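You operate a simulated robot arm through the tools that you are given. There is no shell and no other tool.

You run a simulated robot arm. Do the job below in one go: nothing can be reset, and whatever is moved stays where it is left.

JOB
Seal the bag on the sealer tray at its number, then switch off.
Fine: leave the tray pulled out.

Only the result counts: the job must be done as asked and must still hold three seconds after the hand-in. Knocking over, shifting, dropping, spilling or breaking anything else fails it. Lids that push on must go on centred and level and be pressed home; caps that screw on are set level and turned clockwise until they are tight.

ROBOT AND FRAMES
A 7-joint arm with a two-finger parallel gripper, fixed in place. Base frame: the origin is on the floor under the middle of its stand, x ahead of it, y to its left, z up; the work surface is at about z = 900. Units: mm, degrees, N and s.
With the tool pointing down near the work surface it reaches from about 100 to 640 mm from the base axis. Its first joint turns from -66.0 to 66.0 degrees. Payload 1.57 kg.
The TCP is the grasp point between the finger pads, 30 mm short of the fingertips. In the tool frame z runs along the fingers and y along their closing line. Largest opening 80 mm; finger width 17, thickness 12; the body of the gripper, 40 by 82 mm, starts 80 mm behind the TCP.
Orientation is that of the tool frame in the base frame, as [roll, pitch, yaw] about the fixed x, y, z axes, in that order (R = Rz(yaw) Ry(pitch) Rx(roll)). With the fingers straight down and closing along the base's y, the tool's x points along the base's -x, its y along +y and its z along -z.

CONTROLS
- The arm moves only by the tool servo_tool. Its argument "motion" is a list that holds one entry, the list of rows, each a list of 7 numbers: the shift along the base's x, y, z in mm, then the turn, a rotation vector about the base's x, y, z in rad, then the gripper command, from -1 (fully open) to 1 (shut), values between in proportion. In form: [[[dx, dy, dz, rx, ry, rz, gripper], ...]]. A call has 1 to 20 rows; each row is the pose to reach, as a shift and turn from the pose commanded when the call began. A row lasts 0.2 s, in which the tool goes at most 50 mm and 8.6 degrees; a call with a longer step from one row to the next is refused whole, and so is a gripper value outside its range. Where a pose cannot be reached the arm comes as near as it can. A force on the tool above 40 N (or 10 N above the force at the start of the call, whichever is more), or a blocked arm, ends the call early, and 0.2 s more pass. The fingers move at their own pace (about 72 mm/s each) and stop on an object; they squeeze with about 40 N. The grip force told is the motor's: it shows also when the fingers shut on nothing. Time passes only in rows, and 0.2 s behind the last, so rows that repeat a pose let the fingers close. The reply holds the time, the measured pose of the TCP, the force on the tool along the base axes, the opening and the grip force, in the units named above and with some noise, with the torque about the TCP (base axes, N m) and any sound that the robot's microphone picked up.
- Cameras (640 x 400 px; columns grow to the right, rows downward): "scene" is fixed at [42.9, 447.6, 1403.7]; the picture's right is [-0.89, -0.46, 0.00], its down [-0.34, 0.65, -0.69] and it looks along [0.32, -0.61, -0.73] (base axes); focal length 214 px, centre (320, 200). "wrist" rides on the gripper at [72, -7, -122] in the tool frame; the picture's right is [0.09, 1.00, 0.00], its down [-0.84, 0.08, -0.54] and it looks along [-0.54, 0.05, 0.84] (tool axes); focal length 238 px, centre (320, 200). There is no depth. A picture from a camera that has moved, and an enlarged one, comes with that camera's place and axes in the base frame and with its lens. The place of the scene camera against the robot may be out by one fixed shift of up to 25 mm in any direction.
- capture(camera): a new picture of that camera. No time passes.
- inspect(camera, box): a new picture of the part [left, top, right, bottom] of that camera's present view, enlarged. No time passes.
- job_done(): hands the job in; it is judged then, once.

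Places have to be worked out from the pictures, the camera data and where the tool is seen. Open the gripper and draw the arm clear of the work before you hand the job in, unless the task says otherwise.

The tools are called after "Call:" as a command line: name --argument value ..., lists and objects as JSON in quotes. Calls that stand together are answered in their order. servo_tool: Moves the arm, as the interface text tells. Its arguments: {"type":"object","properties":{"motion":{"type":"array"}},"required":["motion"]} The other tools are called the same way: capture (camera) takes a picture; inspect (camera, box) takes an enlarged picture of a part of a camera's view; job_done () hands the job in.

At the start:

```text
clock: 0.0
tool_pos: [402.0, 88.4, 1205.0]
orientation: [-179.9, 0.0, -180.0]
contact_force: [-0.4, 0.5, -0.2]
ft_torque: [-0.01, -0.01, 0.01]
opening: 80.0
grasp_force: 0.0
```

scene: 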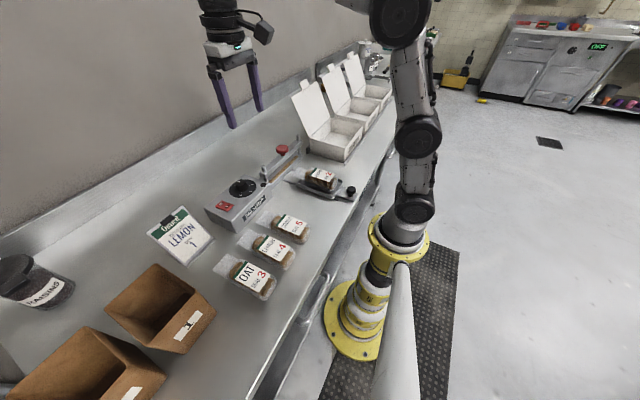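
wrist: 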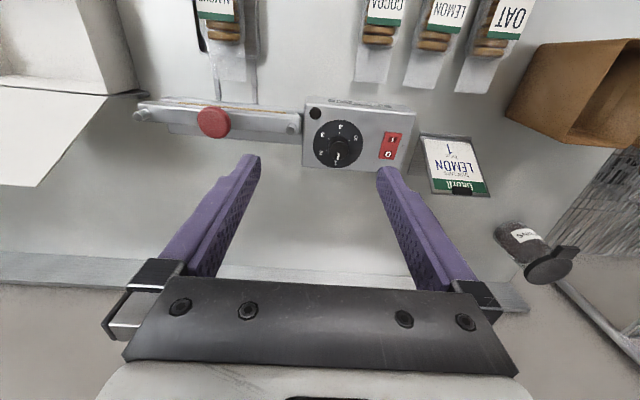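

I start by looking closely at the sealer, its dial, switch, tray and the bag in the present views.

Call:
inspect --camera "scene" --box '[190, 120, 370, 240]'

Call:
inspect --camera "wrist" --box '[120, 80, 420, 180]'

Call:
inspect --camera "wrist" --box '[180, 0, 300, 110]'

Call:
inspect --camera "scene" --box '[280, 150, 370, 210]'

```text
3.33 times, centred on (280, 180) of scene
camera zoom: at [42.9, 447.6, 1403.7], right [-0.89, -0.46, 0.0], down [-0.34, 0.65, -0.69], along [0.32, -0.61, -0.73], focal length 715 px, centre (453, 267)
```

zoom: 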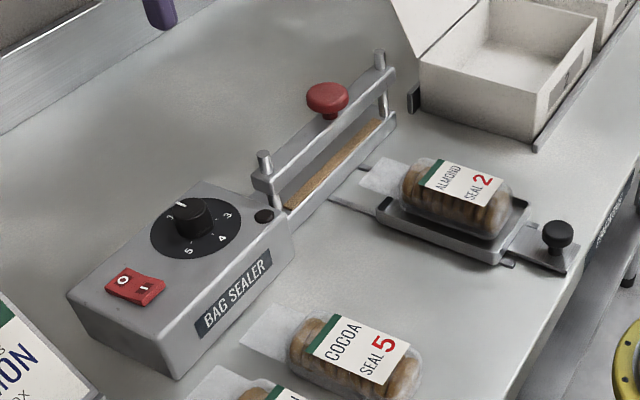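

```text
2.13 times, centred on (270, 130) of wrist
camera zoom: at [331.3, 80.6, 1326.6], right [-0.09, 1.0, 0.0], down [0.84, 0.08, 0.54], along [0.54, 0.05, -0.84], focal length 508 px, centre (427, 349)
```

zoom: 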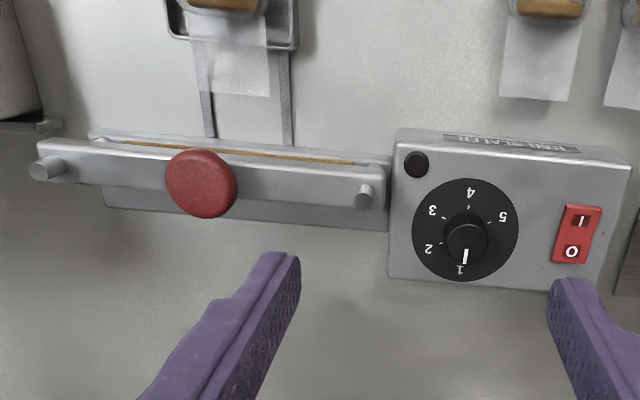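

```text
3.64 times, centred on (240, 55) of wrist
camera zoom: at [331.3, 80.6, 1326.6], right [-0.09, 1.0, 0.0], down [0.84, 0.08, 0.54], along [0.54, 0.05, -0.84], focal length 867 px, centre (611, 727)
```

zoom: 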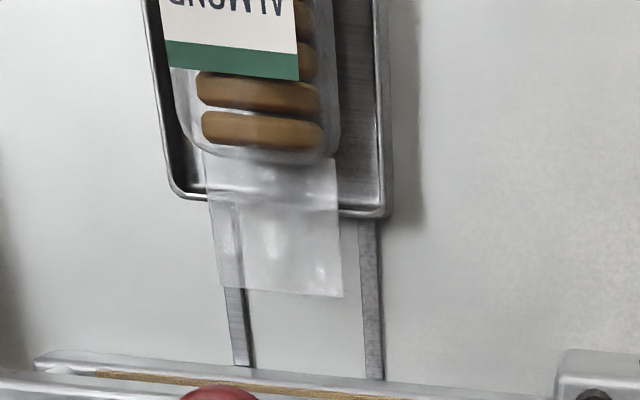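

```text
6.67 times, centred on (325, 180) of scene
camera zoom: at [42.9, 447.6, 1403.7], right [-0.89, -0.46, 0.0], down [-0.34, 0.65, -0.69], along [0.32, -0.61, -0.73], focal length 1430 px, centre (287, 333)
```

zoom: 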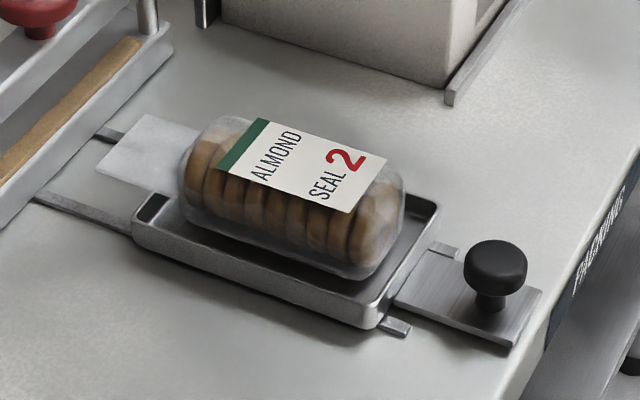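

The bag on the tray reads "ALMOND SEAL 2", the dial appears to point at 1, and the tray sits pulled out towards the robot. I move the wrist camera for closer views so I can triangulate.

Call:
servo_tool --motion '[[[-20, -40, -20, 0, 0, 0, -1], [-40, -80, -40, 0, 0, 0, -1], [-60, -110, -60, 0, 0, 0, -1], [-90, -140, -75, 0, 0, 0, -1], [-120, -150, -85, 0, 0, 0, -1], [-120, -150, -85, 0, 0, 0, -1]]]'

Call:
capture --camera "wrist"

Call:
capture --camera "scene"

```text
clock: 1.4
tool_pos: [281.4, -62.8, 1119.2]
orientation: [180.0, 0.0, 180.0]
contact_force: [0.0, 0.0, -0.2]
ft_torque: [0.02, -0.01, 0.02]
opening: 80.0
grasp_force: 0.1
```

```text
taken
camera wrist: at [210.3, -69.8, 1241.9], right [-0.09, 1.0, 0.0], down [0.84, 0.08, 0.54], along [0.54, 0.05, -0.84], focal length 238 px, centre (320, 200)
```

wrist: 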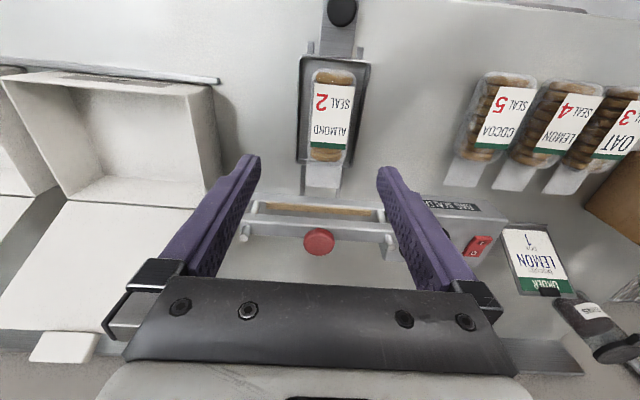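

```text
taken
```

scene: 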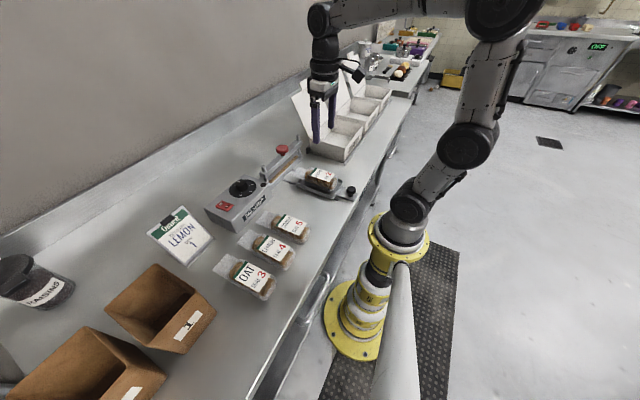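

Triangulating the two views puts the bar's red knob near (428, -52, 1004). Next I move above the dial for a close view of the dial, lamp and switch.

Call:
servo_tool --motion '[[[15, 35, 0, 0, 0, 0, -1], [35, 75, 0, 0, 0, 0, -1], [55, 115, 0, 0, 0, 0, -1], [80, 150, -10, 0, 0, 0, -1], [104, 178, -30, 0, 0, 0, -1], [104, 178, -50, 0, 0, 0, -1], [104, 178, -50, 0, 0, 0, -1]]]'

Call:
capture --camera "wrist"

Call:
inspect --camera "wrist" --box '[240, 110, 400, 210]'

```text
clock: 3.0
tool_pos: [385.0, 117.1, 1069.9]
orientation: [-180.0, 0.1, 180.0]
contact_force: [0.2, 0.7, -0.6]
ft_torque: [-0.02, 0.02, 0.0]
opening: 79.9
grasp_force: 0.2
```

```text
taken
camera wrist: at [314.0, 109.1, 1191.9], right [-0.09, 1.0, 0.0], down [0.84, 0.08, 0.54], along [0.54, 0.05, -0.84], focal length 238 px, centre (320, 200)
```

wrist: 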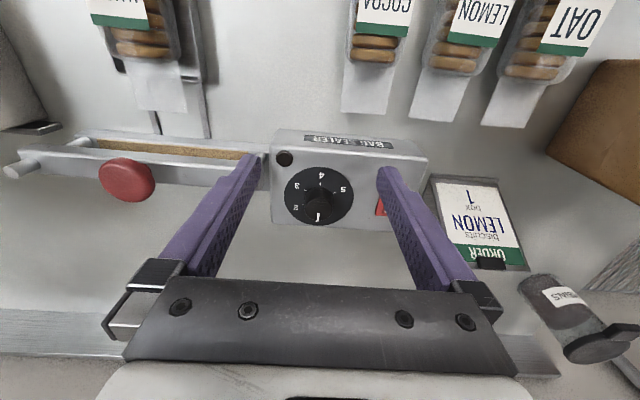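

```text
4.00 times, centred on (320, 160) of wrist
camera zoom: at [314.0, 109.1, 1191.9], right [-0.09, 1.0, 0.0], down [0.84, 0.08, 0.54], along [0.54, 0.05, -0.84], focal length 953 px, centre (320, 360)
```

zoom: 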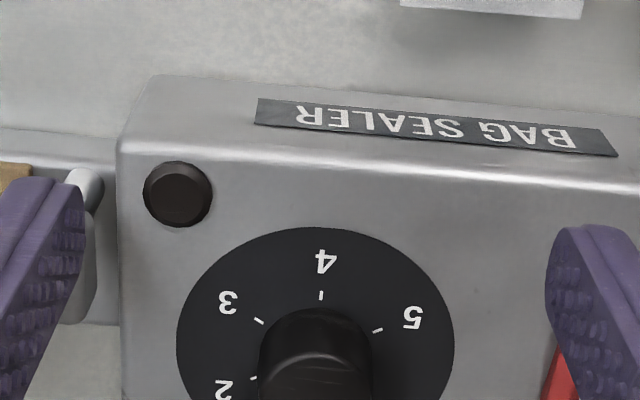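

The dial sits just ahead of the camera's field; I zoom on the knob, switch and card.

Call:
inspect --camera "wrist" --box '[260, 135, 420, 235]'

Call:
inspect --camera "wrist" --box '[400, 170, 560, 270]'

Call:
inspect --camera "scene" --box '[195, 165, 285, 225]'

```text
4.00 times, centred on (340, 185) of wrist
camera zoom: at [314.0, 109.1, 1191.9], right [-0.09, 1.0, 0.0], down [0.84, 0.08, 0.54], along [0.54, 0.05, -0.84], focal length 953 px, centre (240, 260)
```

zoom: 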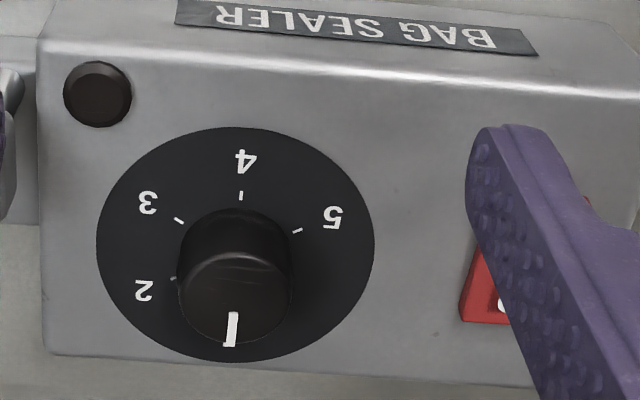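

```text
4.00 times, centred on (480, 220) of wrist
camera zoom: at [314.0, 109.1, 1191.9], right [-0.09, 1.0, 0.0], down [0.84, 0.08, 0.54], along [0.54, 0.05, -0.84], focal length 953 px, centre (-320, 120)
```

zoom: 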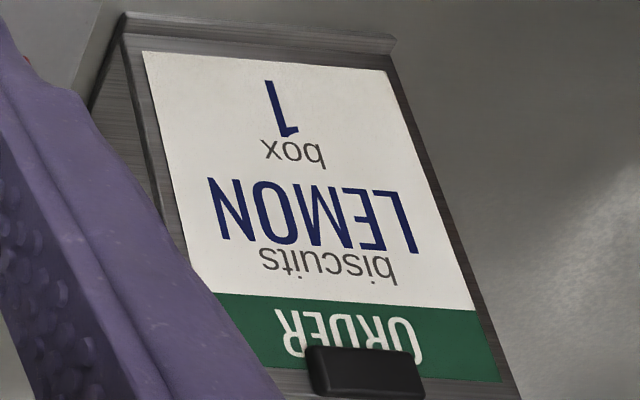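

```text
6.67 times, centred on (240, 195) of scene
camera zoom: at [42.9, 447.6, 1403.7], right [-0.89, -0.46, 0.0], down [-0.34, 0.65, -0.69], along [0.32, -0.61, -0.73], focal length 1430 px, centre (853, 233)
```

zoom: 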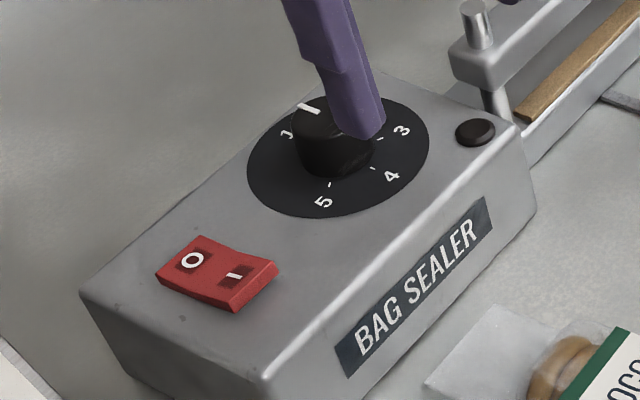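

The dial's ticks are at 60° steps about centre ≈ (457, 121); the pointer aims along +x at "1", so "2" is 60° clockwise from above. Knob top is near z ≈ 990 and the panel near 966. I go above the knob with the fingers half open to check alignment.

Call:
servo_tool --motion '[[[36, 2, -10, 0, 0, 0, -0.3], [72, 4, -20, 0, 0, 0, -0.3], [72, 4, -40, 0, 0, 0, -0.3], [72, 4, -45, 0, 0, 0, -0.3], [72, 4, -45, 0, 0, 0, -0.3]]]'

Call:
capture --camera "wrist"

Call:
inspect --camera "scene" --box '[195, 145, 315, 225]'

```text
clock: 4.2
tool_pos: [458.8, 119.6, 1024.4]
orientation: [-180.0, 0.0, -179.9]
contact_force: [-0.7, 0.6, 0.2]
ft_torque: [-0.03, 0.01, -0.01]
opening: 52.0
grasp_force: 0.1
```

```text
taken
camera wrist: at [387.8, 111.8, 1145.6], right [-0.09, 1.0, 0.0], down [0.84, 0.08, 0.54], along [0.54, 0.05, -0.84], focal length 238 px, centre (320, 200)
```

wrist: 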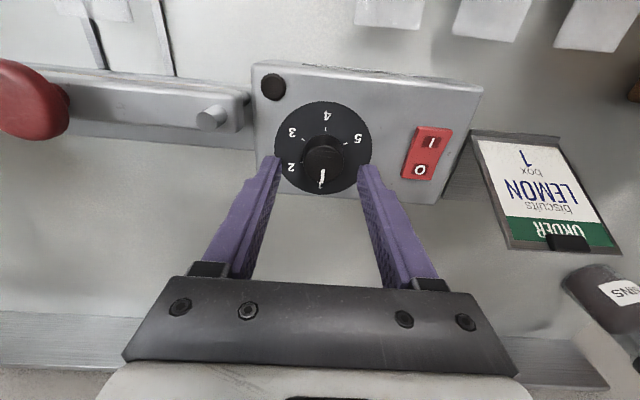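

```text
5.00 times, centred on (255, 185) of scene
camera zoom: at [42.9, 447.6, 1403.7], right [-0.89, -0.46, 0.0], down [-0.34, 0.65, -0.69], along [0.32, -0.61, -0.73], focal length 1072 px, centre (645, 275)
```

zoom: 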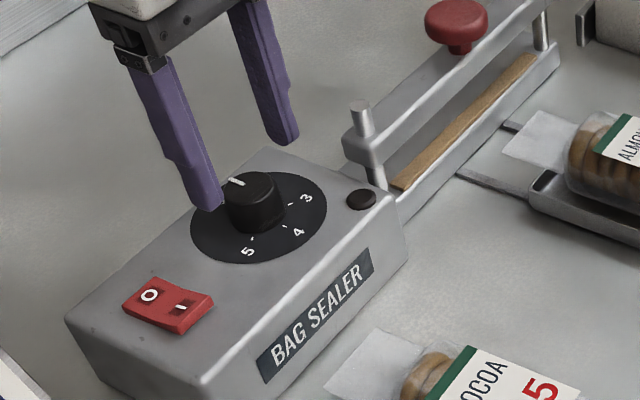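

I zoom on the knob between the fingers to check that the grasp point is centred.

Call:
inspect --camera "wrist" --box '[240, 60, 480, 210]'

```text
2.67 times, centred on (360, 135) of wrist
camera zoom: at [387.8, 111.8, 1145.6], right [-0.09, 1.0, 0.0], down [0.84, 0.08, 0.54], along [0.54, 0.05, -0.84], focal length 636 px, centre (213, 373)
```

zoom: 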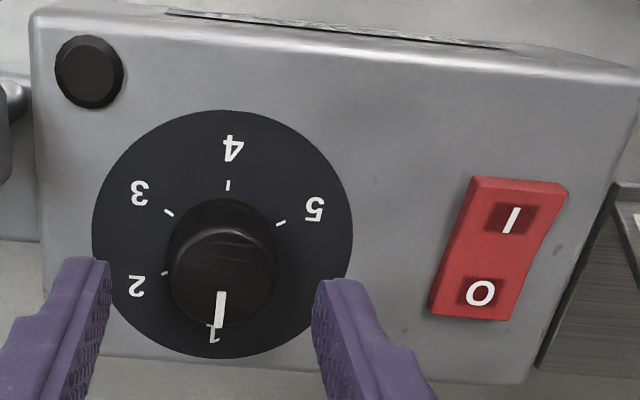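

The knob centre refines to about (460, 121), its top at z ≈ 984 and the panel at z ≈ 961. I lower to TCP z ≈ 997 and close on the knob.

Call:
servo_tool --motion '[[[2, 0.5, -10, 0, 0, 0, -0.3], [2, 0.5, -20, 0, 0, 0, -0.3], [2, 0.5, -28, 0, 0, 0, -0.3], [2, 0.5, -28, 0, 0, 0, -0.3], [2, 0.5, -28, 0, 0, 0, 1], [2, 0.5, -28, 0, 0, 0, 1], [2, 0.5, -28, 0, 0, 0, 1]]]'

Call:
capture --camera "wrist"

```text
clock: 5.8
tool_pos: [460.6, 121.4, 995.6]
orientation: [180.0, 0.0, -180.0]
contact_force: [1.3, 15.5, -5.6]
ft_torque: [0.53, -0.3, 0.0]
opening: 31.2
grasp_force: 40.1
```

```text
taken
camera wrist: at [389.9, 114.2, 1117.7], right [-0.09, 1.0, 0.0], down [0.84, 0.08, 0.54], along [0.54, 0.05, -0.84], focal length 238 px, centre (320, 200)
```

wrist: 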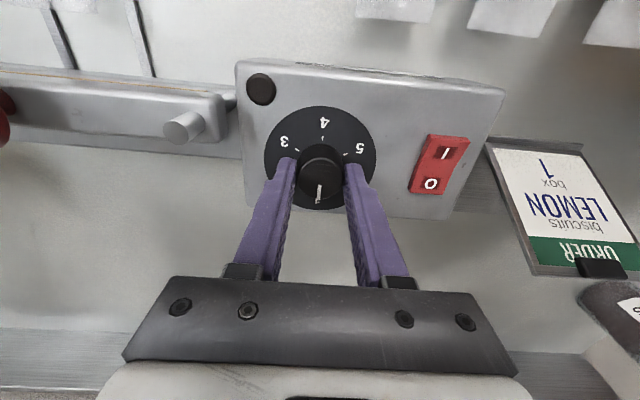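

The fingers hold the knob (31 mm) but there is 15 N sideways, so the knob is slightly to +y of the tool. I shift by about a millimetre to relieve it.

Call:
servo_tool --motion '[[[0, 0.7, 0, 0, 0, 0, 1], [0, 0.7, 0, 0, 0, 0, 1]]]'

```text
clock: 6.4
tool_pos: [461.1, 121.5, 996.6]
orientation: [-180.0, 0.0, -180.0]
contact_force: [2.4, 14.6, -6.4]
ft_torque: [0.48, -0.06, -0.02]
opening: 31.1
grasp_force: 39.8
```

Only a small change; I shift a little further and watch the side force.

Call:
servo_tool --motion '[[[0, 1.0, 0, 0, 0, 0, 1], [0, 1.0, 0, 0, 0, 0, 1]]]'

```text
clock: 7.0
tool_pos: [460.7, 122.1, 995.6]
orientation: [-179.9, 0.1, 180.0]
contact_force: [6.9, 11.4, -6.9]
ft_torque: [0.4, 0.0, -0.01]
opening: 31.0
grasp_force: 40.3
```

Force falls as I move +y; I go a further 2 mm.

Call:
servo_tool --motion '[[[0, 1.0, 0, 0, 0, 0, 1], [0, 2.0, 0, 0, 0, 0, 1], [0, 2.0, 0, 0, 0, 0, 1]]]'

Call:
capture --camera "wrist"

```text
clock: 7.8
tool_pos: [460.8, 122.8, 995.8]
orientation: [-179.7, 0.0, -180.0]
contact_force: [6.5, -10.7, -6.2]
ft_torque: [-0.39, -0.42, 0.07]
opening: 31.1
grasp_force: 40.3
```

```text
taken
camera wrist: at [389.9, 115.3, 1117.9], right [-0.09, 1.0, 0.0], down [0.84, 0.08, 0.54], along [0.54, 0.05, -0.84], focal length 238 px, centre (320, 200)
```

wrist: 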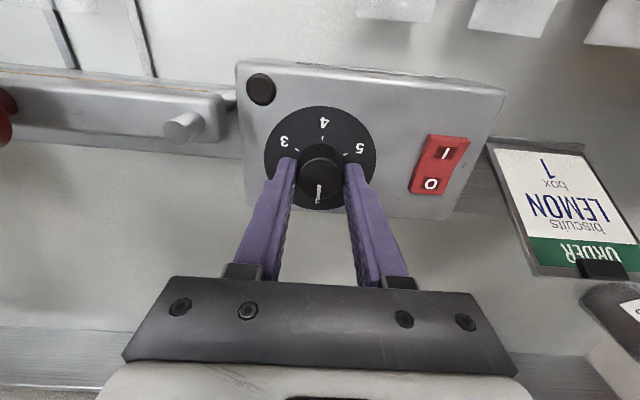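

The centre lies about 1 mm back. I set that and turn the knob 30° clockwise first, to check that it follows.

Call:
servo_tool --motion '[[[0.5, -1.0, 0, 0, 0, 0, 1], [0.5, -1.0, 0, 0, 0, -0.13, 1], [0.5, -1.0, 0, 0, 0, -0.26, 1], [0.5, -1.0, 0, 0, 0, -0.39, 1], [0.5, -1.0, 0, 0, 0, -0.52, 1], [0.5, -1.0, 0, 0, 0, -0.52, 1]]]'

Call:
capture --camera "wrist"

Call:
inspect --camera "scene" --box '[195, 145, 315, 225]'

```text
clock: 9.2
tool_pos: [461.7, 121.4, 996.0]
orientation: [-179.8, 0.0, 150.0]
contact_force: [2.4, -18.5, -7.1]
ft_torque: [-0.13, 0.66, -0.02]
opening: 30.9
grasp_force: 40.1
```

```text
taken
camera wrist: at [396.3, 151.5, 1117.9], right [0.42, 0.91, 0.0], down [0.77, -0.35, 0.54], along [0.49, -0.23, -0.84], focal length 238 px, centre (320, 200)
```

wrist: 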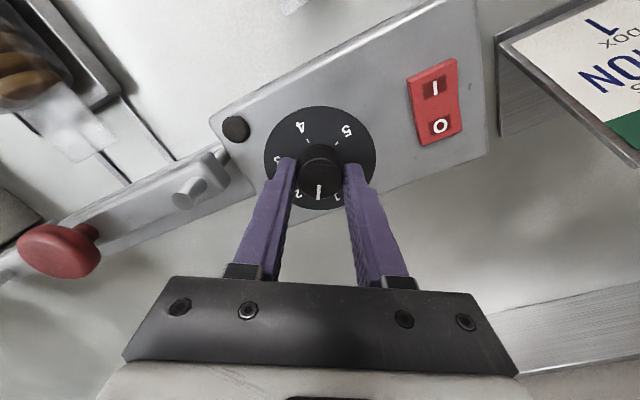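

```text
5.00 times, centred on (255, 185) of scene
camera zoom: at [43.1, 447.1, 1403.8], right [-0.89, -0.46, 0.0], down [-0.34, 0.65, -0.68], along [0.32, -0.61, -0.73], focal length 1072 px, centre (645, 275)
```

zoom: 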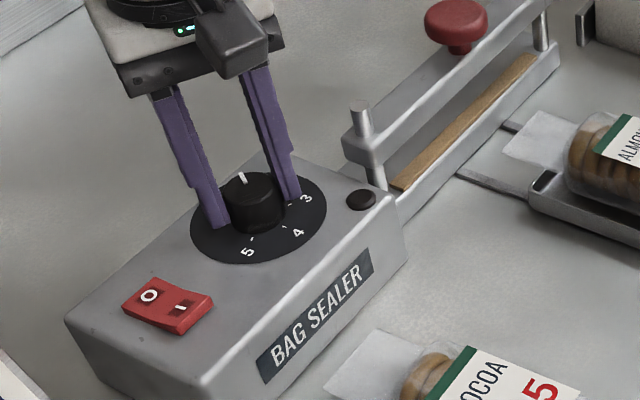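

The knob follows and the pointer is halfway between 1 and 2. I relieve the side force and finish the remaining 30°.

Call:
servo_tool --motion '[[[0, -1.2, 0, 0, 0, -0.1, 1], [0, -1.8, 0, 0, 0, -0.2, 1], [0, -1.8, 0, 0, 0, -0.33, 1], [0, -1.8, 0, 0, 0, -0.45, 1], [0, -1.8, 0, 0, 0, -0.53, 1], [0, -1.8, 0, 0, 0, -0.53, 1]]]'

Call:
capture --camera "wrist"

Call:
inspect --camera "wrist" --box '[240, 90, 400, 210]'

```text
clock: 10.6
tool_pos: [460.5, 121.5, 997.4]
orientation: [-179.9, -0.1, 119.8]
contact_force: [-2.7, -5.5, -12.6]
ft_torque: [-0.65, -0.14, -0.01]
opening: 31.1
grasp_force: 40.1
```

```text
taken
camera wrist: at [420.2, 179.8, 1118.0], right [0.82, 0.57, 0.0], down [0.48, -0.69, 0.54], along [0.31, -0.44, -0.84], focal length 238 px, centre (320, 200)
```

wrist: 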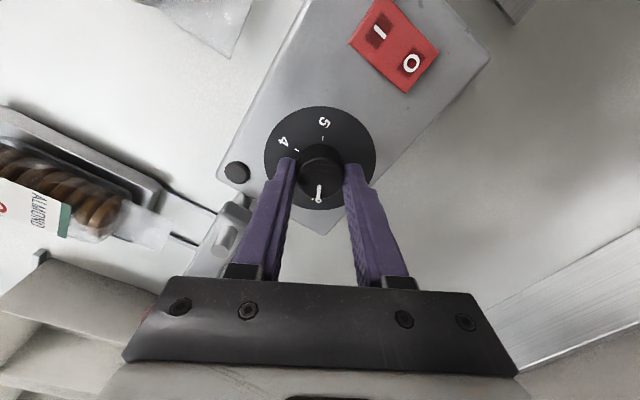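

```text
3.33 times, centred on (320, 150) of wrist
camera zoom: at [420.2, 179.8, 1118.0], right [0.82, 0.57, 0.0], down [0.48, -0.69, 0.54], along [0.31, -0.44, -0.84], focal length 794 px, centre (320, 367)
```

zoom: 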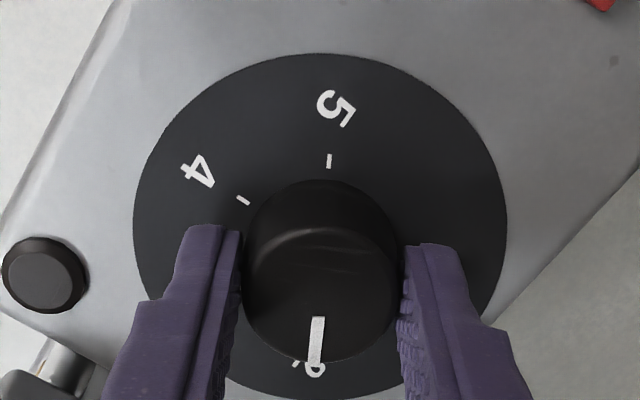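

The pointer looks at 2. I open the fingers partway, rise straight up, and check the setting.

Call:
servo_tool --motion '[[[0, 0, 0, 0, 0, 0, -0.2], [0, 0, 0, 0, 0, 0, -0.2], [0, 0, 0, 0, 0, 0, -0.2], [0, 0, 20, 0, 0, 0, -0.2], [0, 0, 50, 0, 0, 0, -0.2], [0, 0, 80, 0, 0, 0, -0.2], [0, 0, 80, 0, 0, 0, -0.2]]]'

Call:
inspect --camera "wrist" --box '[220, 90, 420, 215]'

Call:
inspect --camera "scene" --box '[195, 145, 315, 225]'

```text
clock: 12.2
tool_pos: [461.4, 121.2, 1076.7]
orientation: [-180.0, -0.1, 119.8]
contact_force: [0.2, -0.2, 1.7]
ft_torque: [0.0, 0.01, -0.01]
opening: 48.2
grasp_force: 0.0
```

```text
3.20 times, centred on (320, 152) of wrist
camera zoom: at [421.7, 179.5, 1199.3], right [0.82, 0.58, 0.0], down [0.48, -0.69, 0.54], along [0.31, -0.44, -0.84], focal length 763 px, centre (320, 352)
```

zoom: 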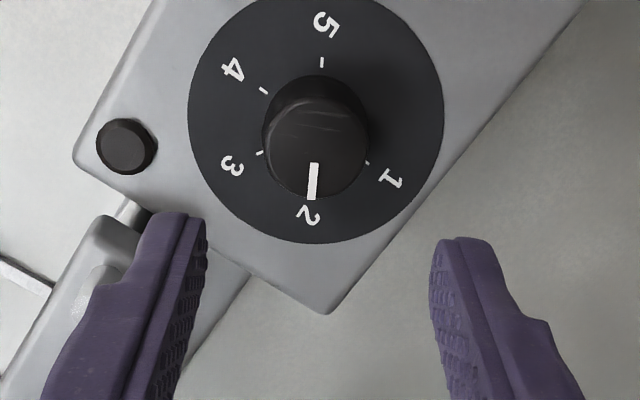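

```text
5.00 times, centred on (255, 185) of scene
camera zoom: at [42.9, 447.6, 1403.7], right [-0.89, -0.46, 0.0], down [-0.34, 0.65, -0.69], along [0.32, -0.61, -0.73], focal length 1072 px, centre (645, 275)
```

zoom: 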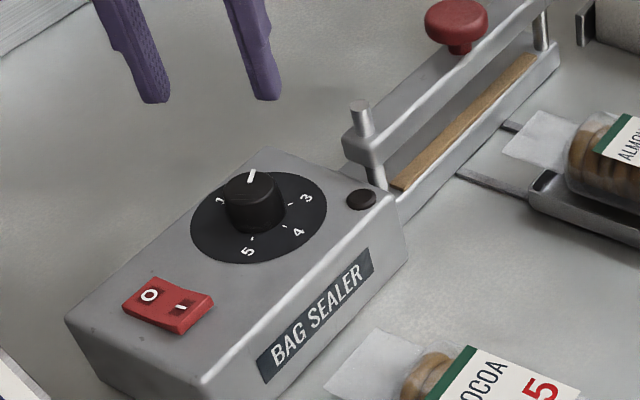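

The dial now points at 2 (measured pointer direction -60°). Next I back away, rotate the gripper to its first orientation, and go to look at the tray knob.

Call:
servo_tool --motion '[[[-20, -5, 10, 0, 0, 0.13, -0.2], [-50, -20, 20, 0, 0, 0.26, -0.2], [-85, -40, 20, 0, 0, 0.39, -0.2], [-120, -65, 20, 0, 0, 0.52, -0.2], [-150, -90, 15, 0, 0, 0.65, -0.2], [-180, -115, 10, 0, 0, 0.78, -0.2], [-205, -140, 0, 0, 0, 0.91, -0.2], [-225, -165, -5, 0, 0, 1.05, -0.2], [-230, -171, -5, 0, 0, 1.05, -0.2], [-230, -171, -5, 0, 0, 1.05, -0.2]]]'

Call:
capture --camera "wrist"

Call:
inspect --camera "wrist" --box '[220, 20, 420, 145]'

```text
clock: 14.4
tool_pos: [228.6, -49.6, 1073.1]
orientation: [-180.0, 0.0, -179.9]
contact_force: [0.1, 0.0, -0.2]
ft_torque: [-0.01, -0.03, -0.02]
opening: 47.6
grasp_force: 0.1
```

```text
taken
camera wrist: at [158.4, -56.9, 1194.1], right [-0.09, 1.0, 0.0], down [0.84, 0.08, 0.54], along [0.54, 0.05, -0.84], focal length 238 px, centre (320, 200)
```

wrist: 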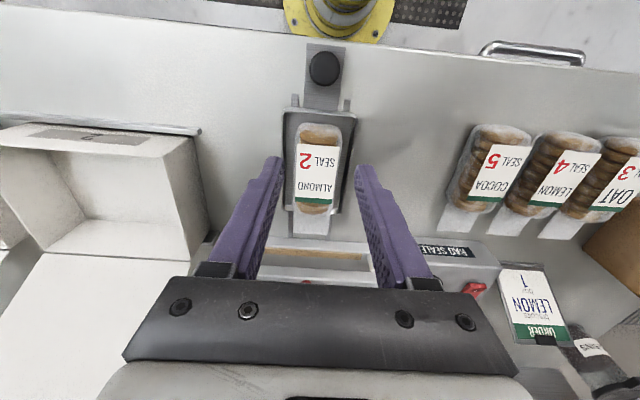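

```text
3.20 times, centred on (320, 82) of wrist
camera zoom: at [158.4, -56.9, 1194.1], right [-0.09, 1.0, 0.0], down [0.84, 0.08, 0.54], along [0.54, 0.05, -0.84], focal length 763 px, centre (320, 576)
```

zoom: 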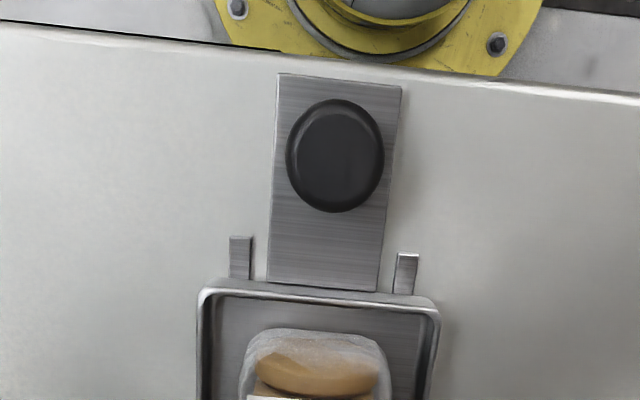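

The tray knob is near (175.5, -50.5) with top somewhere at z 920–935. I move above it with tips at about z 985 and look again for height.

Call:
servo_tool --motion '[[[-25, 0, -20, 0, 0, 0, -0.5], [-53, -0.7, -40, 0, 0, 0, -0.5], [-53, -0.7, -60, 0, 0, 0, -0.5], [-53, -0.7, -60, 0, 0, 0, -0.5]]]'

Call:
capture --camera "wrist"

Call:
inspect --camera "scene" --box '[280, 130, 400, 210]'

```text
clock: 15.4
tool_pos: [178.4, -49.4, 1012.4]
orientation: [-179.9, 0.1, -180.0]
contact_force: [-0.5, 0.2, 1.1]
ft_torque: [0.0, 0.0, 0.02]
opening: 59.6
grasp_force: 0.1
```

```text
taken
camera wrist: at [107.0, -56.8, 1134.6], right [-0.09, 1.0, 0.0], down [0.84, 0.08, 0.54], along [0.54, 0.05, -0.84], focal length 238 px, centre (320, 200)
```

wrist: 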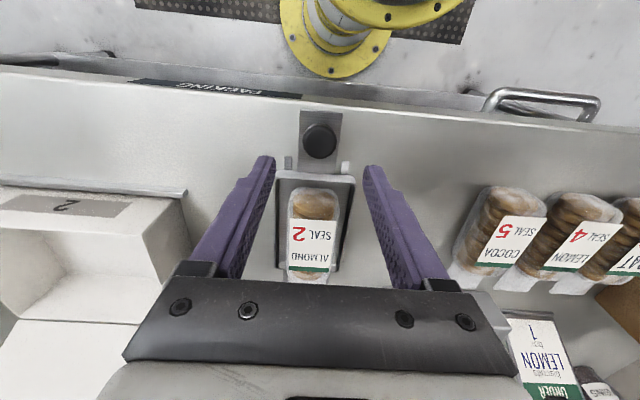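

```text
5.00 times, centred on (340, 170) of scene
camera zoom: at [42.9, 447.6, 1403.7], right [-0.89, -0.46, 0.0], down [-0.34, 0.65, -0.69], along [0.32, -0.61, -0.73], focal length 1072 px, centre (220, 350)
```

zoom: 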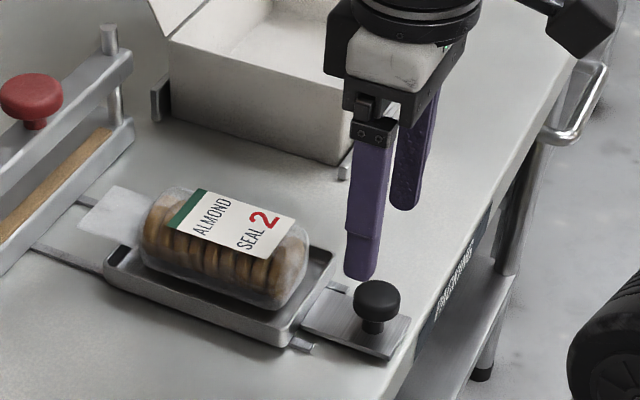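

Triangulation now gives the tray knob's top at about (174.6, -51.2, 939). I lower the open fingers around it to TCP z ≈ 948.

Call:
servo_tool --motion '[[[-2.9, -1.3, -15, 0, 0, 0, -0.4], [-2.9, -1.3, -35, 0, 0, 0, -0.4], [-2.9, -1.3, -50, 0, 0, 0, -0.4], [-2.9, -1.3, -62, 0, 0, 0, -0.4], [-2.9, -1.3, -62, 0, 0, 0, -0.4]]]'

Call:
inspect --camera "wrist" --box '[220, 90, 420, 215]'

Call:
inspect --camera "scene" --box '[300, 145, 390, 205]'

```text
clock: 16.6
tool_pos: [174.5, -51.5, 949.9]
orientation: [179.9, 0.1, 179.9]
contact_force: [-1.0, -0.7, 1.3]
ft_torque: [0.01, -0.02, 0.0]
opening: 55.9
grasp_force: 0.1
```

```text
3.20 times, centred on (320, 152) of wrist
camera zoom: at [103.0, -59.2, 1071.6], right [-0.09, 1.0, 0.0], down [0.84, 0.08, 0.54], along [0.54, 0.05, -0.84], focal length 763 px, centre (320, 352)
```

zoom: 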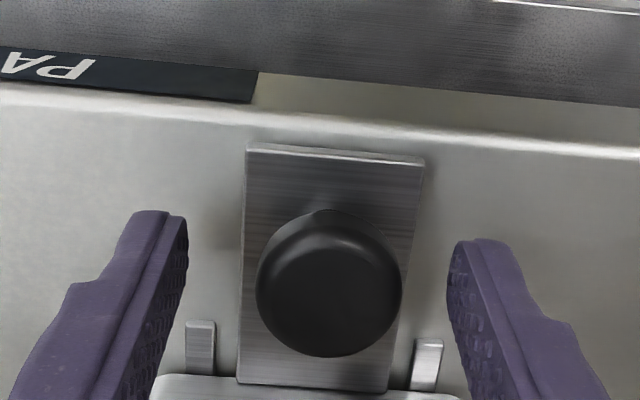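

```text
6.67 times, centred on (345, 175) of scene
camera zoom: at [42.9, 447.6, 1403.7], right [-0.89, -0.46, 0.0], down [-0.34, 0.65, -0.69], along [0.32, -0.61, -0.73], focal length 1430 px, centre (153, 367)
```

zoom: 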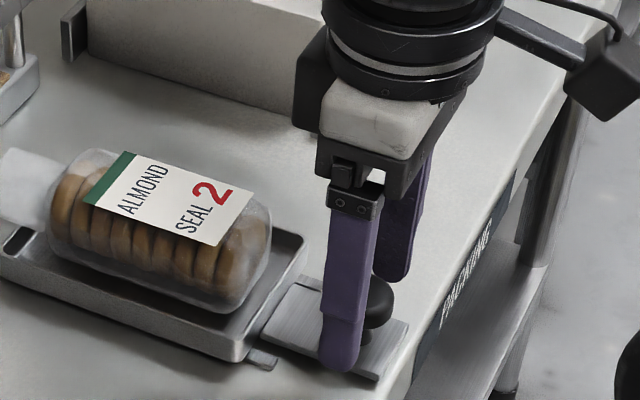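

The knob is centred between the fingers (tips near z 920). I lower 3 mm more and close on it.

Call:
servo_tool --motion '[[[0, 0.4, -3, 0, 0, 0, -0.4], [0, 0.4, -3, 0, 0, 0, 0.2], [0, 0.4, -3, 0, 0, 0, 1], [0, 0.4, -3, 0, 0, 0, 1], [0, 0.4, -3, 0, 0, 0, 1]]]'

Call:
capture --camera "wrist"

```text
clock: 17.8
tool_pos: [175.2, -50.9, 946.3]
orientation: [179.7, 0.0, 179.9]
contact_force: [2.9, 29.2, 4.4]
ft_torque: [0.52, -0.04, 0.08]
opening: 29.4
grasp_force: 38.7
```

```text
taken
camera wrist: at [103.5, -57.7, 1068.8], right [-0.09, 1.0, 0.0], down [0.84, 0.07, 0.54], along [0.54, 0.05, -0.84], focal length 238 px, centre (320, 200)
```

wrist: 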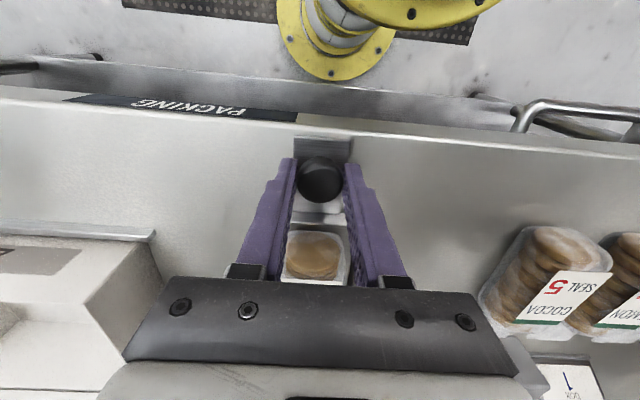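

Gripped at 29 mm, with 29 N towards +y, so the knob centre lies at slightly larger y. I shift to relieve.

Call:
servo_tool --motion '[[[0, 0.7, 0, 0, 0, 0, 1], [0, 1.2, 0, 0, 0, 0, 1], [0, 1.2, 0, 0, 0, 0, 1]]]'

```text
clock: 18.6
tool_pos: [174.2, -49.2, 946.2]
orientation: [180.0, 0.0, 179.9]
contact_force: [2.6, 17.4, -7.0]
ft_torque: [0.29, -0.17, -0.22]
opening: 29.2
grasp_force: 38.9
```

The side force fell to 17 N; I shift another 1.5 mm.

Call:
servo_tool --motion '[[[0, 0.8, 0, 0, 0, 0, 1], [0, 1.5, 0, 0, 0, 0, 1], [0, 1.5, 0, 0, 0, 0, 1]]]'

```text
clock: 19.4
tool_pos: [175.1, -50.4, 947.3]
orientation: [-179.8, 0.0, -179.9]
contact_force: [-2.0, -9.6, 4.0]
ft_torque: [-0.28, 1.17, -0.06]
opening: 29.0
grasp_force: 38.5
```

The side force is small now. I slide the tray towards the sealer, first 30 mm, slowly.

Call:
servo_tool --motion '[[[3, -0.4, 0, 0, 0, 0, 1], [7, -0.4, 0, 0, 0, 0, 1], [12, -0.4, 0, 0, 0, 0, 1], [17, -0.4, 0, 0, 0, 0, 1], [22, -0.4, 0, 0, 0, 0, 1], [27, -0.4, 0, 0, 0, 0, 1], [30, -0.4, 0, 0, 0, 0, 1], [30, -0.4, 0, 0, 0, 0, 1]]]'

Call:
inspect --camera "scene" --box '[245, 130, 365, 210]'

Call:
capture --camera "wrist"

```text
clock: 21.2
tool_pos: [205.6, -49.7, 947.1]
orientation: [179.9, 0.2, 179.9]
contact_force: [0.8, -18.4, 1.3]
ft_torque: [-0.35, -0.25, -0.07]
opening: 29.3
grasp_force: 38.6
```

```text
5.00 times, centred on (305, 170) of scene
camera zoom: at [42.9, 447.1, 1403.8], right [-0.89, -0.46, 0.0], down [-0.34, 0.65, -0.68], along [0.32, -0.61, -0.73], focal length 1072 px, centre (395, 350)
```

zoom: 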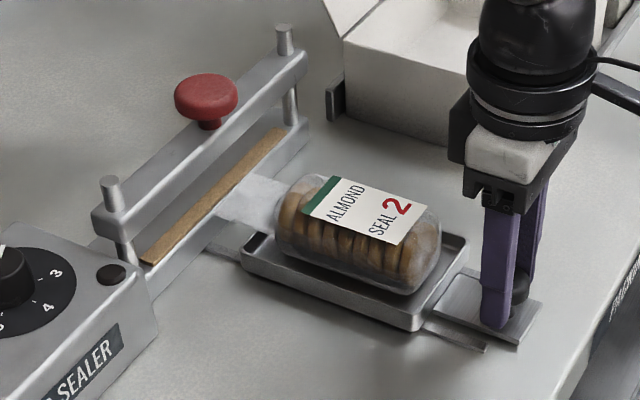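

```text
taken
camera wrist: at [134.1, -57.2, 1068.7], right [-0.09, 1.0, 0.0], down [0.84, 0.08, 0.54], along [0.54, 0.05, -0.84], focal length 238 px, centre (320, 200)
```

wrist: 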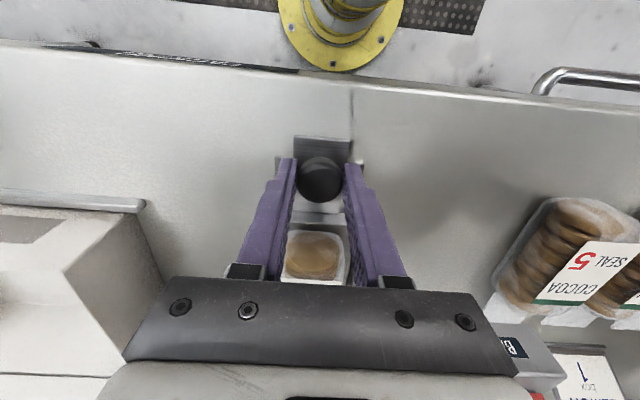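

The tray slides smoothly and the neck is now at the edge of the strip. I keep pushing in smaller steps while correcting the side force, looking for the stop.

Call:
servo_tool --motion '[[[3, -1, 0, 0, 0, 0, 1], [6, -1, 0, 0, 0, 0, 1], [9, -1, 0, 0, 0, 0, 1], [12, -1, 0, 0, 0, 0, 1], [15, -1, 0, 0, 0, 0, 1], [15, -1, 0, 0, 0, 0, 1]]]'

Call:
inspect --camera "scene" --box '[245, 130, 365, 210]'

```text
clock: 22.6
tool_pos: [221.2, -50.1, 947.2]
orientation: [179.9, 0.1, -179.9]
contact_force: [-1.1, 5.0, 23.4]
ft_torque: [0.13, 0.69, -0.1]
opening: 29.0
grasp_force: 39.0
```

```text
5.00 times, centred on (305, 170) of scene
camera zoom: at [42.7, 447.8, 1403.6], right [-0.89, -0.46, 0.0], down [-0.34, 0.65, -0.69], along [0.32, -0.61, -0.73], focal length 1072 px, centre (395, 350)
```

zoom: 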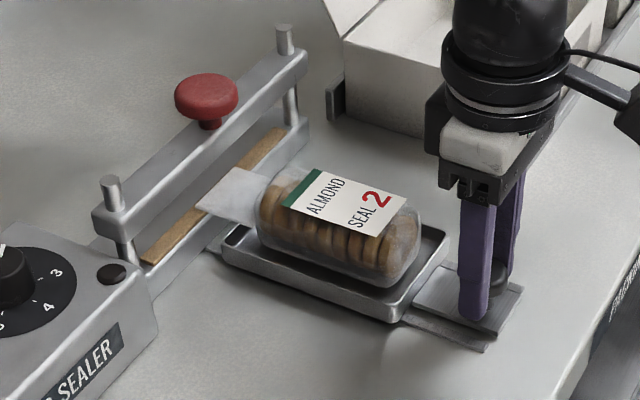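

The neck now lies across the strip; no stop yet. I continue in small steps, easing the upward force by a fraction of a millimetre.

Call:
servo_tool --motion '[[[2, 0, 0.8, 0, 0, 0, 1], [4, 0, 0.8, 0, 0, 0, 1], [6, 0, 0.8, 0, 0, 0, 1], [8, 0, 0.8, 0, 0, 0, 1], [8, 0, 0.8, 0, 0, 0, 1]]]'

Call:
inspect --camera "scene" --box '[245, 130, 365, 210]'

```text
clock: 23.8
tool_pos: [227.4, -50.0, 947.1]
orientation: [180.0, 0.0, 180.0]
contact_force: [-0.3, 10.6, 10.4]
ft_torque: [0.19, -0.33, -0.08]
opening: 29.0
grasp_force: 38.6
```

```text
5.00 times, centred on (305, 170) of scene
camera zoom: at [42.8, 447.9, 1403.6], right [-0.89, -0.46, 0.0], down [-0.34, 0.65, -0.69], along [0.32, -0.61, -0.73], focal length 1072 px, centre (395, 350)
```

zoom: 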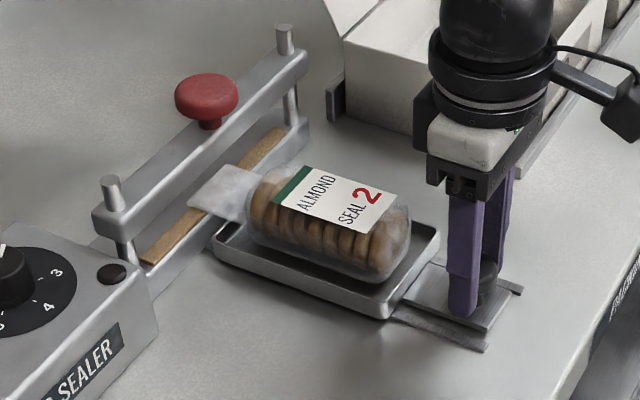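

Still free; the tray's front edge is now close to the sealer base. I push on in 1.5 mm steps, expecting a stop.

Call:
servo_tool --motion '[[[1.5, 0.3, 0, 0, 0, 0, 1], [3, 0.3, 0, 0, 0, 0, 1], [4.5, 0.3, 0, 0, 0, 0, 1], [6, 0.3, 0, 0, 0, 0, 1], [6, 0.3, 0, 0, 0, 0, 1]]]'

Call:
inspect --camera "scene" --box '[245, 130, 365, 210]'

```text
clock: 25.0
tool_pos: [233.5, -49.9, 946.3]
orientation: [-179.9, -0.1, -179.8]
contact_force: [-0.9, -8.8, -7.7]
ft_torque: [-0.22, 0.02, -0.01]
opening: 29.2
grasp_force: 39.2
```

```text
5.00 times, centred on (305, 170) of scene
camera zoom: at [43.0, 447.4, 1403.7], right [-0.89, -0.46, 0.0], down [-0.34, 0.65, -0.68], along [0.32, -0.61, -0.73], focal length 1072 px, centre (395, 350)
```

zoom: 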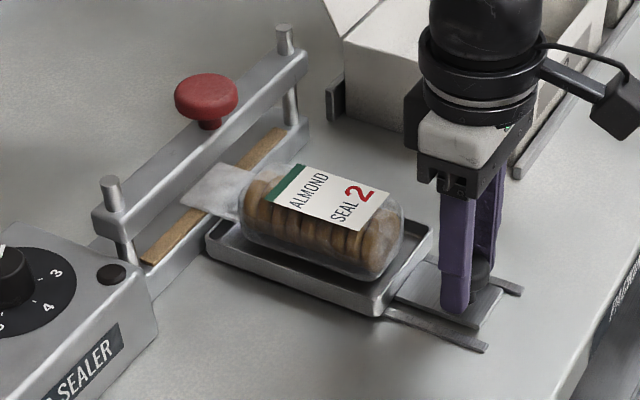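

No resistance yet. I continue in small steps until the tray stops.

Call:
servo_tool --motion '[[[1.5, -0.3, 0, 0, 0, 0, 1], [3, -0.3, 0, 0, 0, 0, 1], [4.5, -0.3, 0, 0, 0, 0, 1], [6, -0.3, 0, 0, 0, 0, 1], [6, -0.3, 0, 0, 0, 0, 1]]]'

Call:
inspect --camera "scene" --box '[245, 130, 365, 210]'

```text
clock: 26.2
tool_pos: [239.6, -50.4, 947.2]
orientation: [-180.0, -0.2, 180.0]
contact_force: [-0.2, -7.7, -27.2]
ft_torque: [-0.12, -0.24, -0.11]
opening: 29.1
grasp_force: 38.4
```

```text
5.00 times, centred on (305, 170) of scene
camera zoom: at [43.1, 447.4, 1403.7], right [-0.89, -0.46, 0.0], down [-0.34, 0.65, -0.68], along [0.32, -0.61, -0.73], focal length 1072 px, centre (395, 350)
```

zoom: 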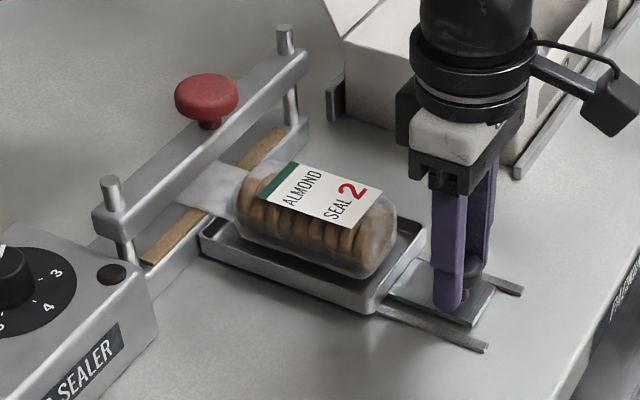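

Still no clear stop along x, though the tray front is nearly at the base. I lower half a millimetre to relieve the vertical pull and push 1 mm at a time.

Call:
servo_tool --motion '[[[1, 0, -0.8, 0, 0, 0, 1], [2, 0, -0.8, 0, 0, 0, 1], [3, 0, -0.8, 0, 0, 0, 1], [3, 0, -0.8, 0, 0, 0, 1]]]'

Call:
inspect --camera "scene" --box '[265, 145, 340, 195]'

```text
clock: 27.2
tool_pos: [240.8, -50.4, 946.4]
orientation: [179.9, -0.4, 180.0]
contact_force: [-24.2, -3.7, 6.4]
ft_torque: [-0.07, -0.13, 0.01]
opening: 29.1
grasp_force: 38.7
```

```text
8.00 times, centred on (302, 170) of scene
camera zoom: at [42.2, 447.6, 1403.7], right [-0.89, -0.46, 0.0], down [-0.34, 0.65, -0.69], along [0.32, -0.61, -0.73], focal length 1716 px, centre (460, 440)
```

zoom: 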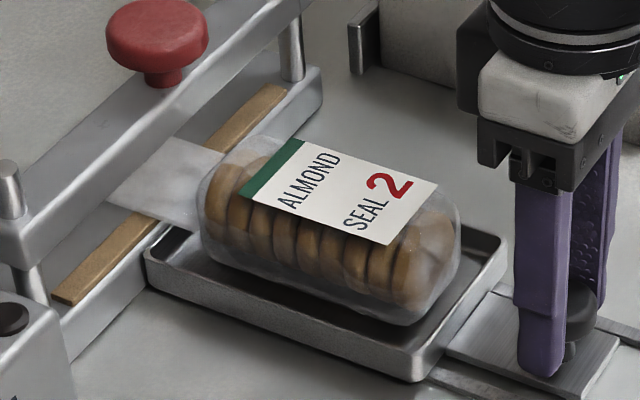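

The x force of -24 N shows the tray is at its stop, with the neck lying across the strip. I relieve the push, open, and rise.

Call:
servo_tool --motion '[[[-1.7, 0, 0, 0, 0, 0, 1], [-1.7, 0, 0, 0, 0, 0, 1], [-1.7, 0, 0, 0, 0, 0, -0.4], [-1.7, 0, 0, 0, 0, 0, -0.4], [-1.7, 0, 0, 0, 0, 0, -0.4], [-1.7, 0, 25, 0, 0, 0, -0.4], [-1.7, 0, 60, 0, 0, 0, -0.4], [-1.7, 0, 100, 0, 0, 0, -0.4], [-1.7, 0, 130, 0, 0, 0, -0.4], [-1.7, 0, 130, 0, 0, 0, -0.4]]]'

Call:
capture --camera "wrist"

Call:
inspect --camera "scene" --box '[200, 130, 350, 230]'

```text
clock: 29.4
tool_pos: [238.9, -50.2, 1078.6]
orientation: [-179.9, 0.0, -180.0]
contact_force: [1.0, 0.7, 0.2]
ft_torque: [-0.02, 0.01, 0.0]
opening: 56.1
grasp_force: 0.1
```

```text
taken
camera wrist: at [168.3, -56.4, 1200.5], right [-0.09, 1.0, 0.0], down [0.84, 0.08, 0.54], along [0.54, 0.05, -0.84], focal length 238 px, centre (320, 200)
```

wrist: 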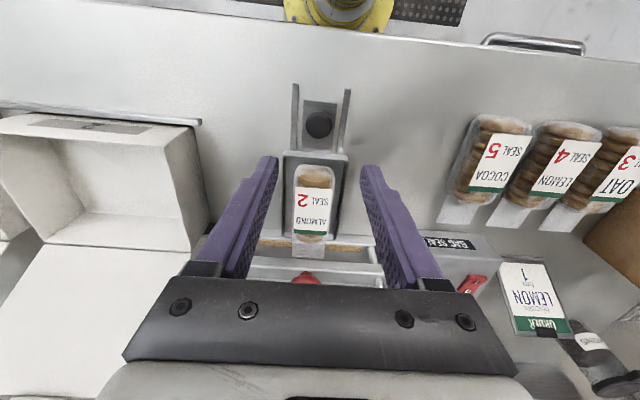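

```text
4.00 times, centred on (275, 180) of scene
camera zoom: at [42.9, 447.6, 1403.7], right [-0.89, -0.46, 0.0], down [-0.34, 0.65, -0.69], along [0.32, -0.61, -0.73], focal length 858 px, centre (500, 280)
```

zoom: 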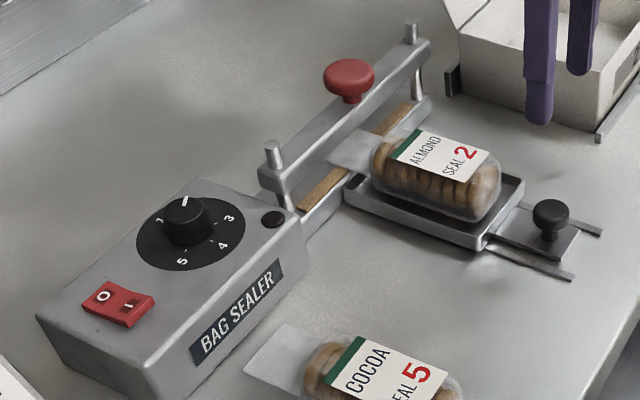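

The tray stayed in with the neck under the bar. Next comes the switch: the "I" half is near (440, 203, 968). I move above it with closed fingers and look first.

Call:
servo_tool --motion '[[[25, 35, 0, 0, 0, 0, 1], [55, 70, 0, 0, 0, 0, 1], [85, 105, 0, 0, 0, 0, 1], [115, 145, 0, 0, 0, 0, 1], [140, 180, 0, 0, 0, 0, 1], [165, 210, -5, 0, 0, 0, 1], [185, 238, -15, 0, 0, 0, 1], [198, 252, -28, 0, 0, 0, 1], [198, 252, -40, 0, 0, 0, 1], [198, 252, -40, 0, 0, 0, 1]]]'

Call:
capture --camera "wrist"

Call:
inspect --camera "wrist" --box '[240, 90, 400, 190]'

Call:
inspect --camera "scene" --box '[190, 150, 280, 230]'

```text
clock: 31.6
tool_pos: [438.1, 203.8, 1036.2]
orientation: [-180.0, 0.0, 180.0]
contact_force: [-0.1, 0.3, 0.3]
ft_torque: [0.02, 0.02, 0.0]
opening: 0.1
grasp_force: 21.6
```

```text
taken
camera wrist: at [367.2, 196.2, 1157.7], right [-0.09, 1.0, 0.0], down [0.84, 0.08, 0.54], along [0.54, 0.05, -0.84], focal length 238 px, centre (320, 200)
```

wrist: 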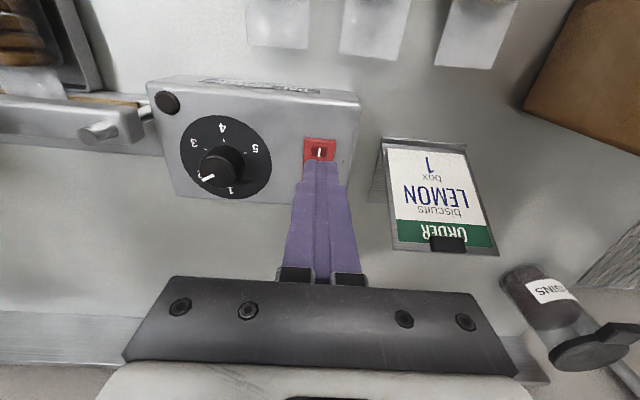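

```text
4.00 times, centred on (320, 140) of wrist
camera zoom: at [367.2, 196.2, 1157.7], right [-0.09, 1.0, 0.0], down [0.84, 0.08, 0.54], along [0.54, 0.05, -0.84], focal length 953 px, centre (320, 440)
```

zoom: 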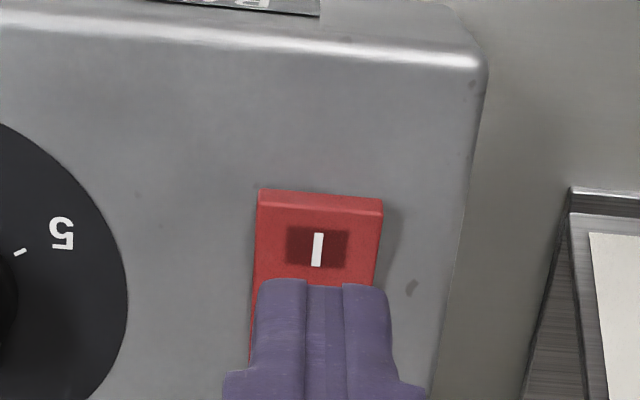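

```text
5.00 times, centred on (235, 190) of scene
camera zoom: at [42.9, 447.6, 1403.7], right [-0.89, -0.46, 0.0], down [-0.34, 0.65, -0.69], along [0.32, -0.61, -0.73], focal length 1072 px, centre (745, 250)
```

zoom: 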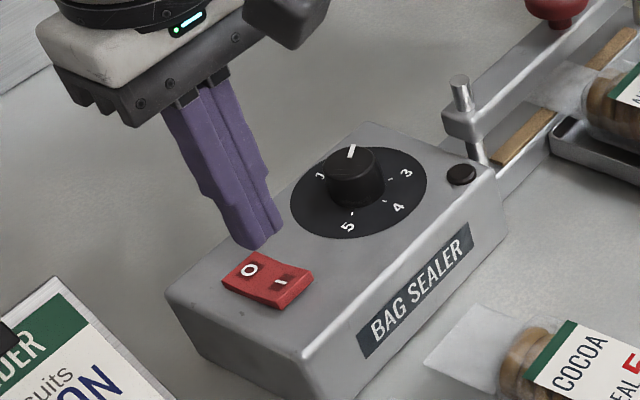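

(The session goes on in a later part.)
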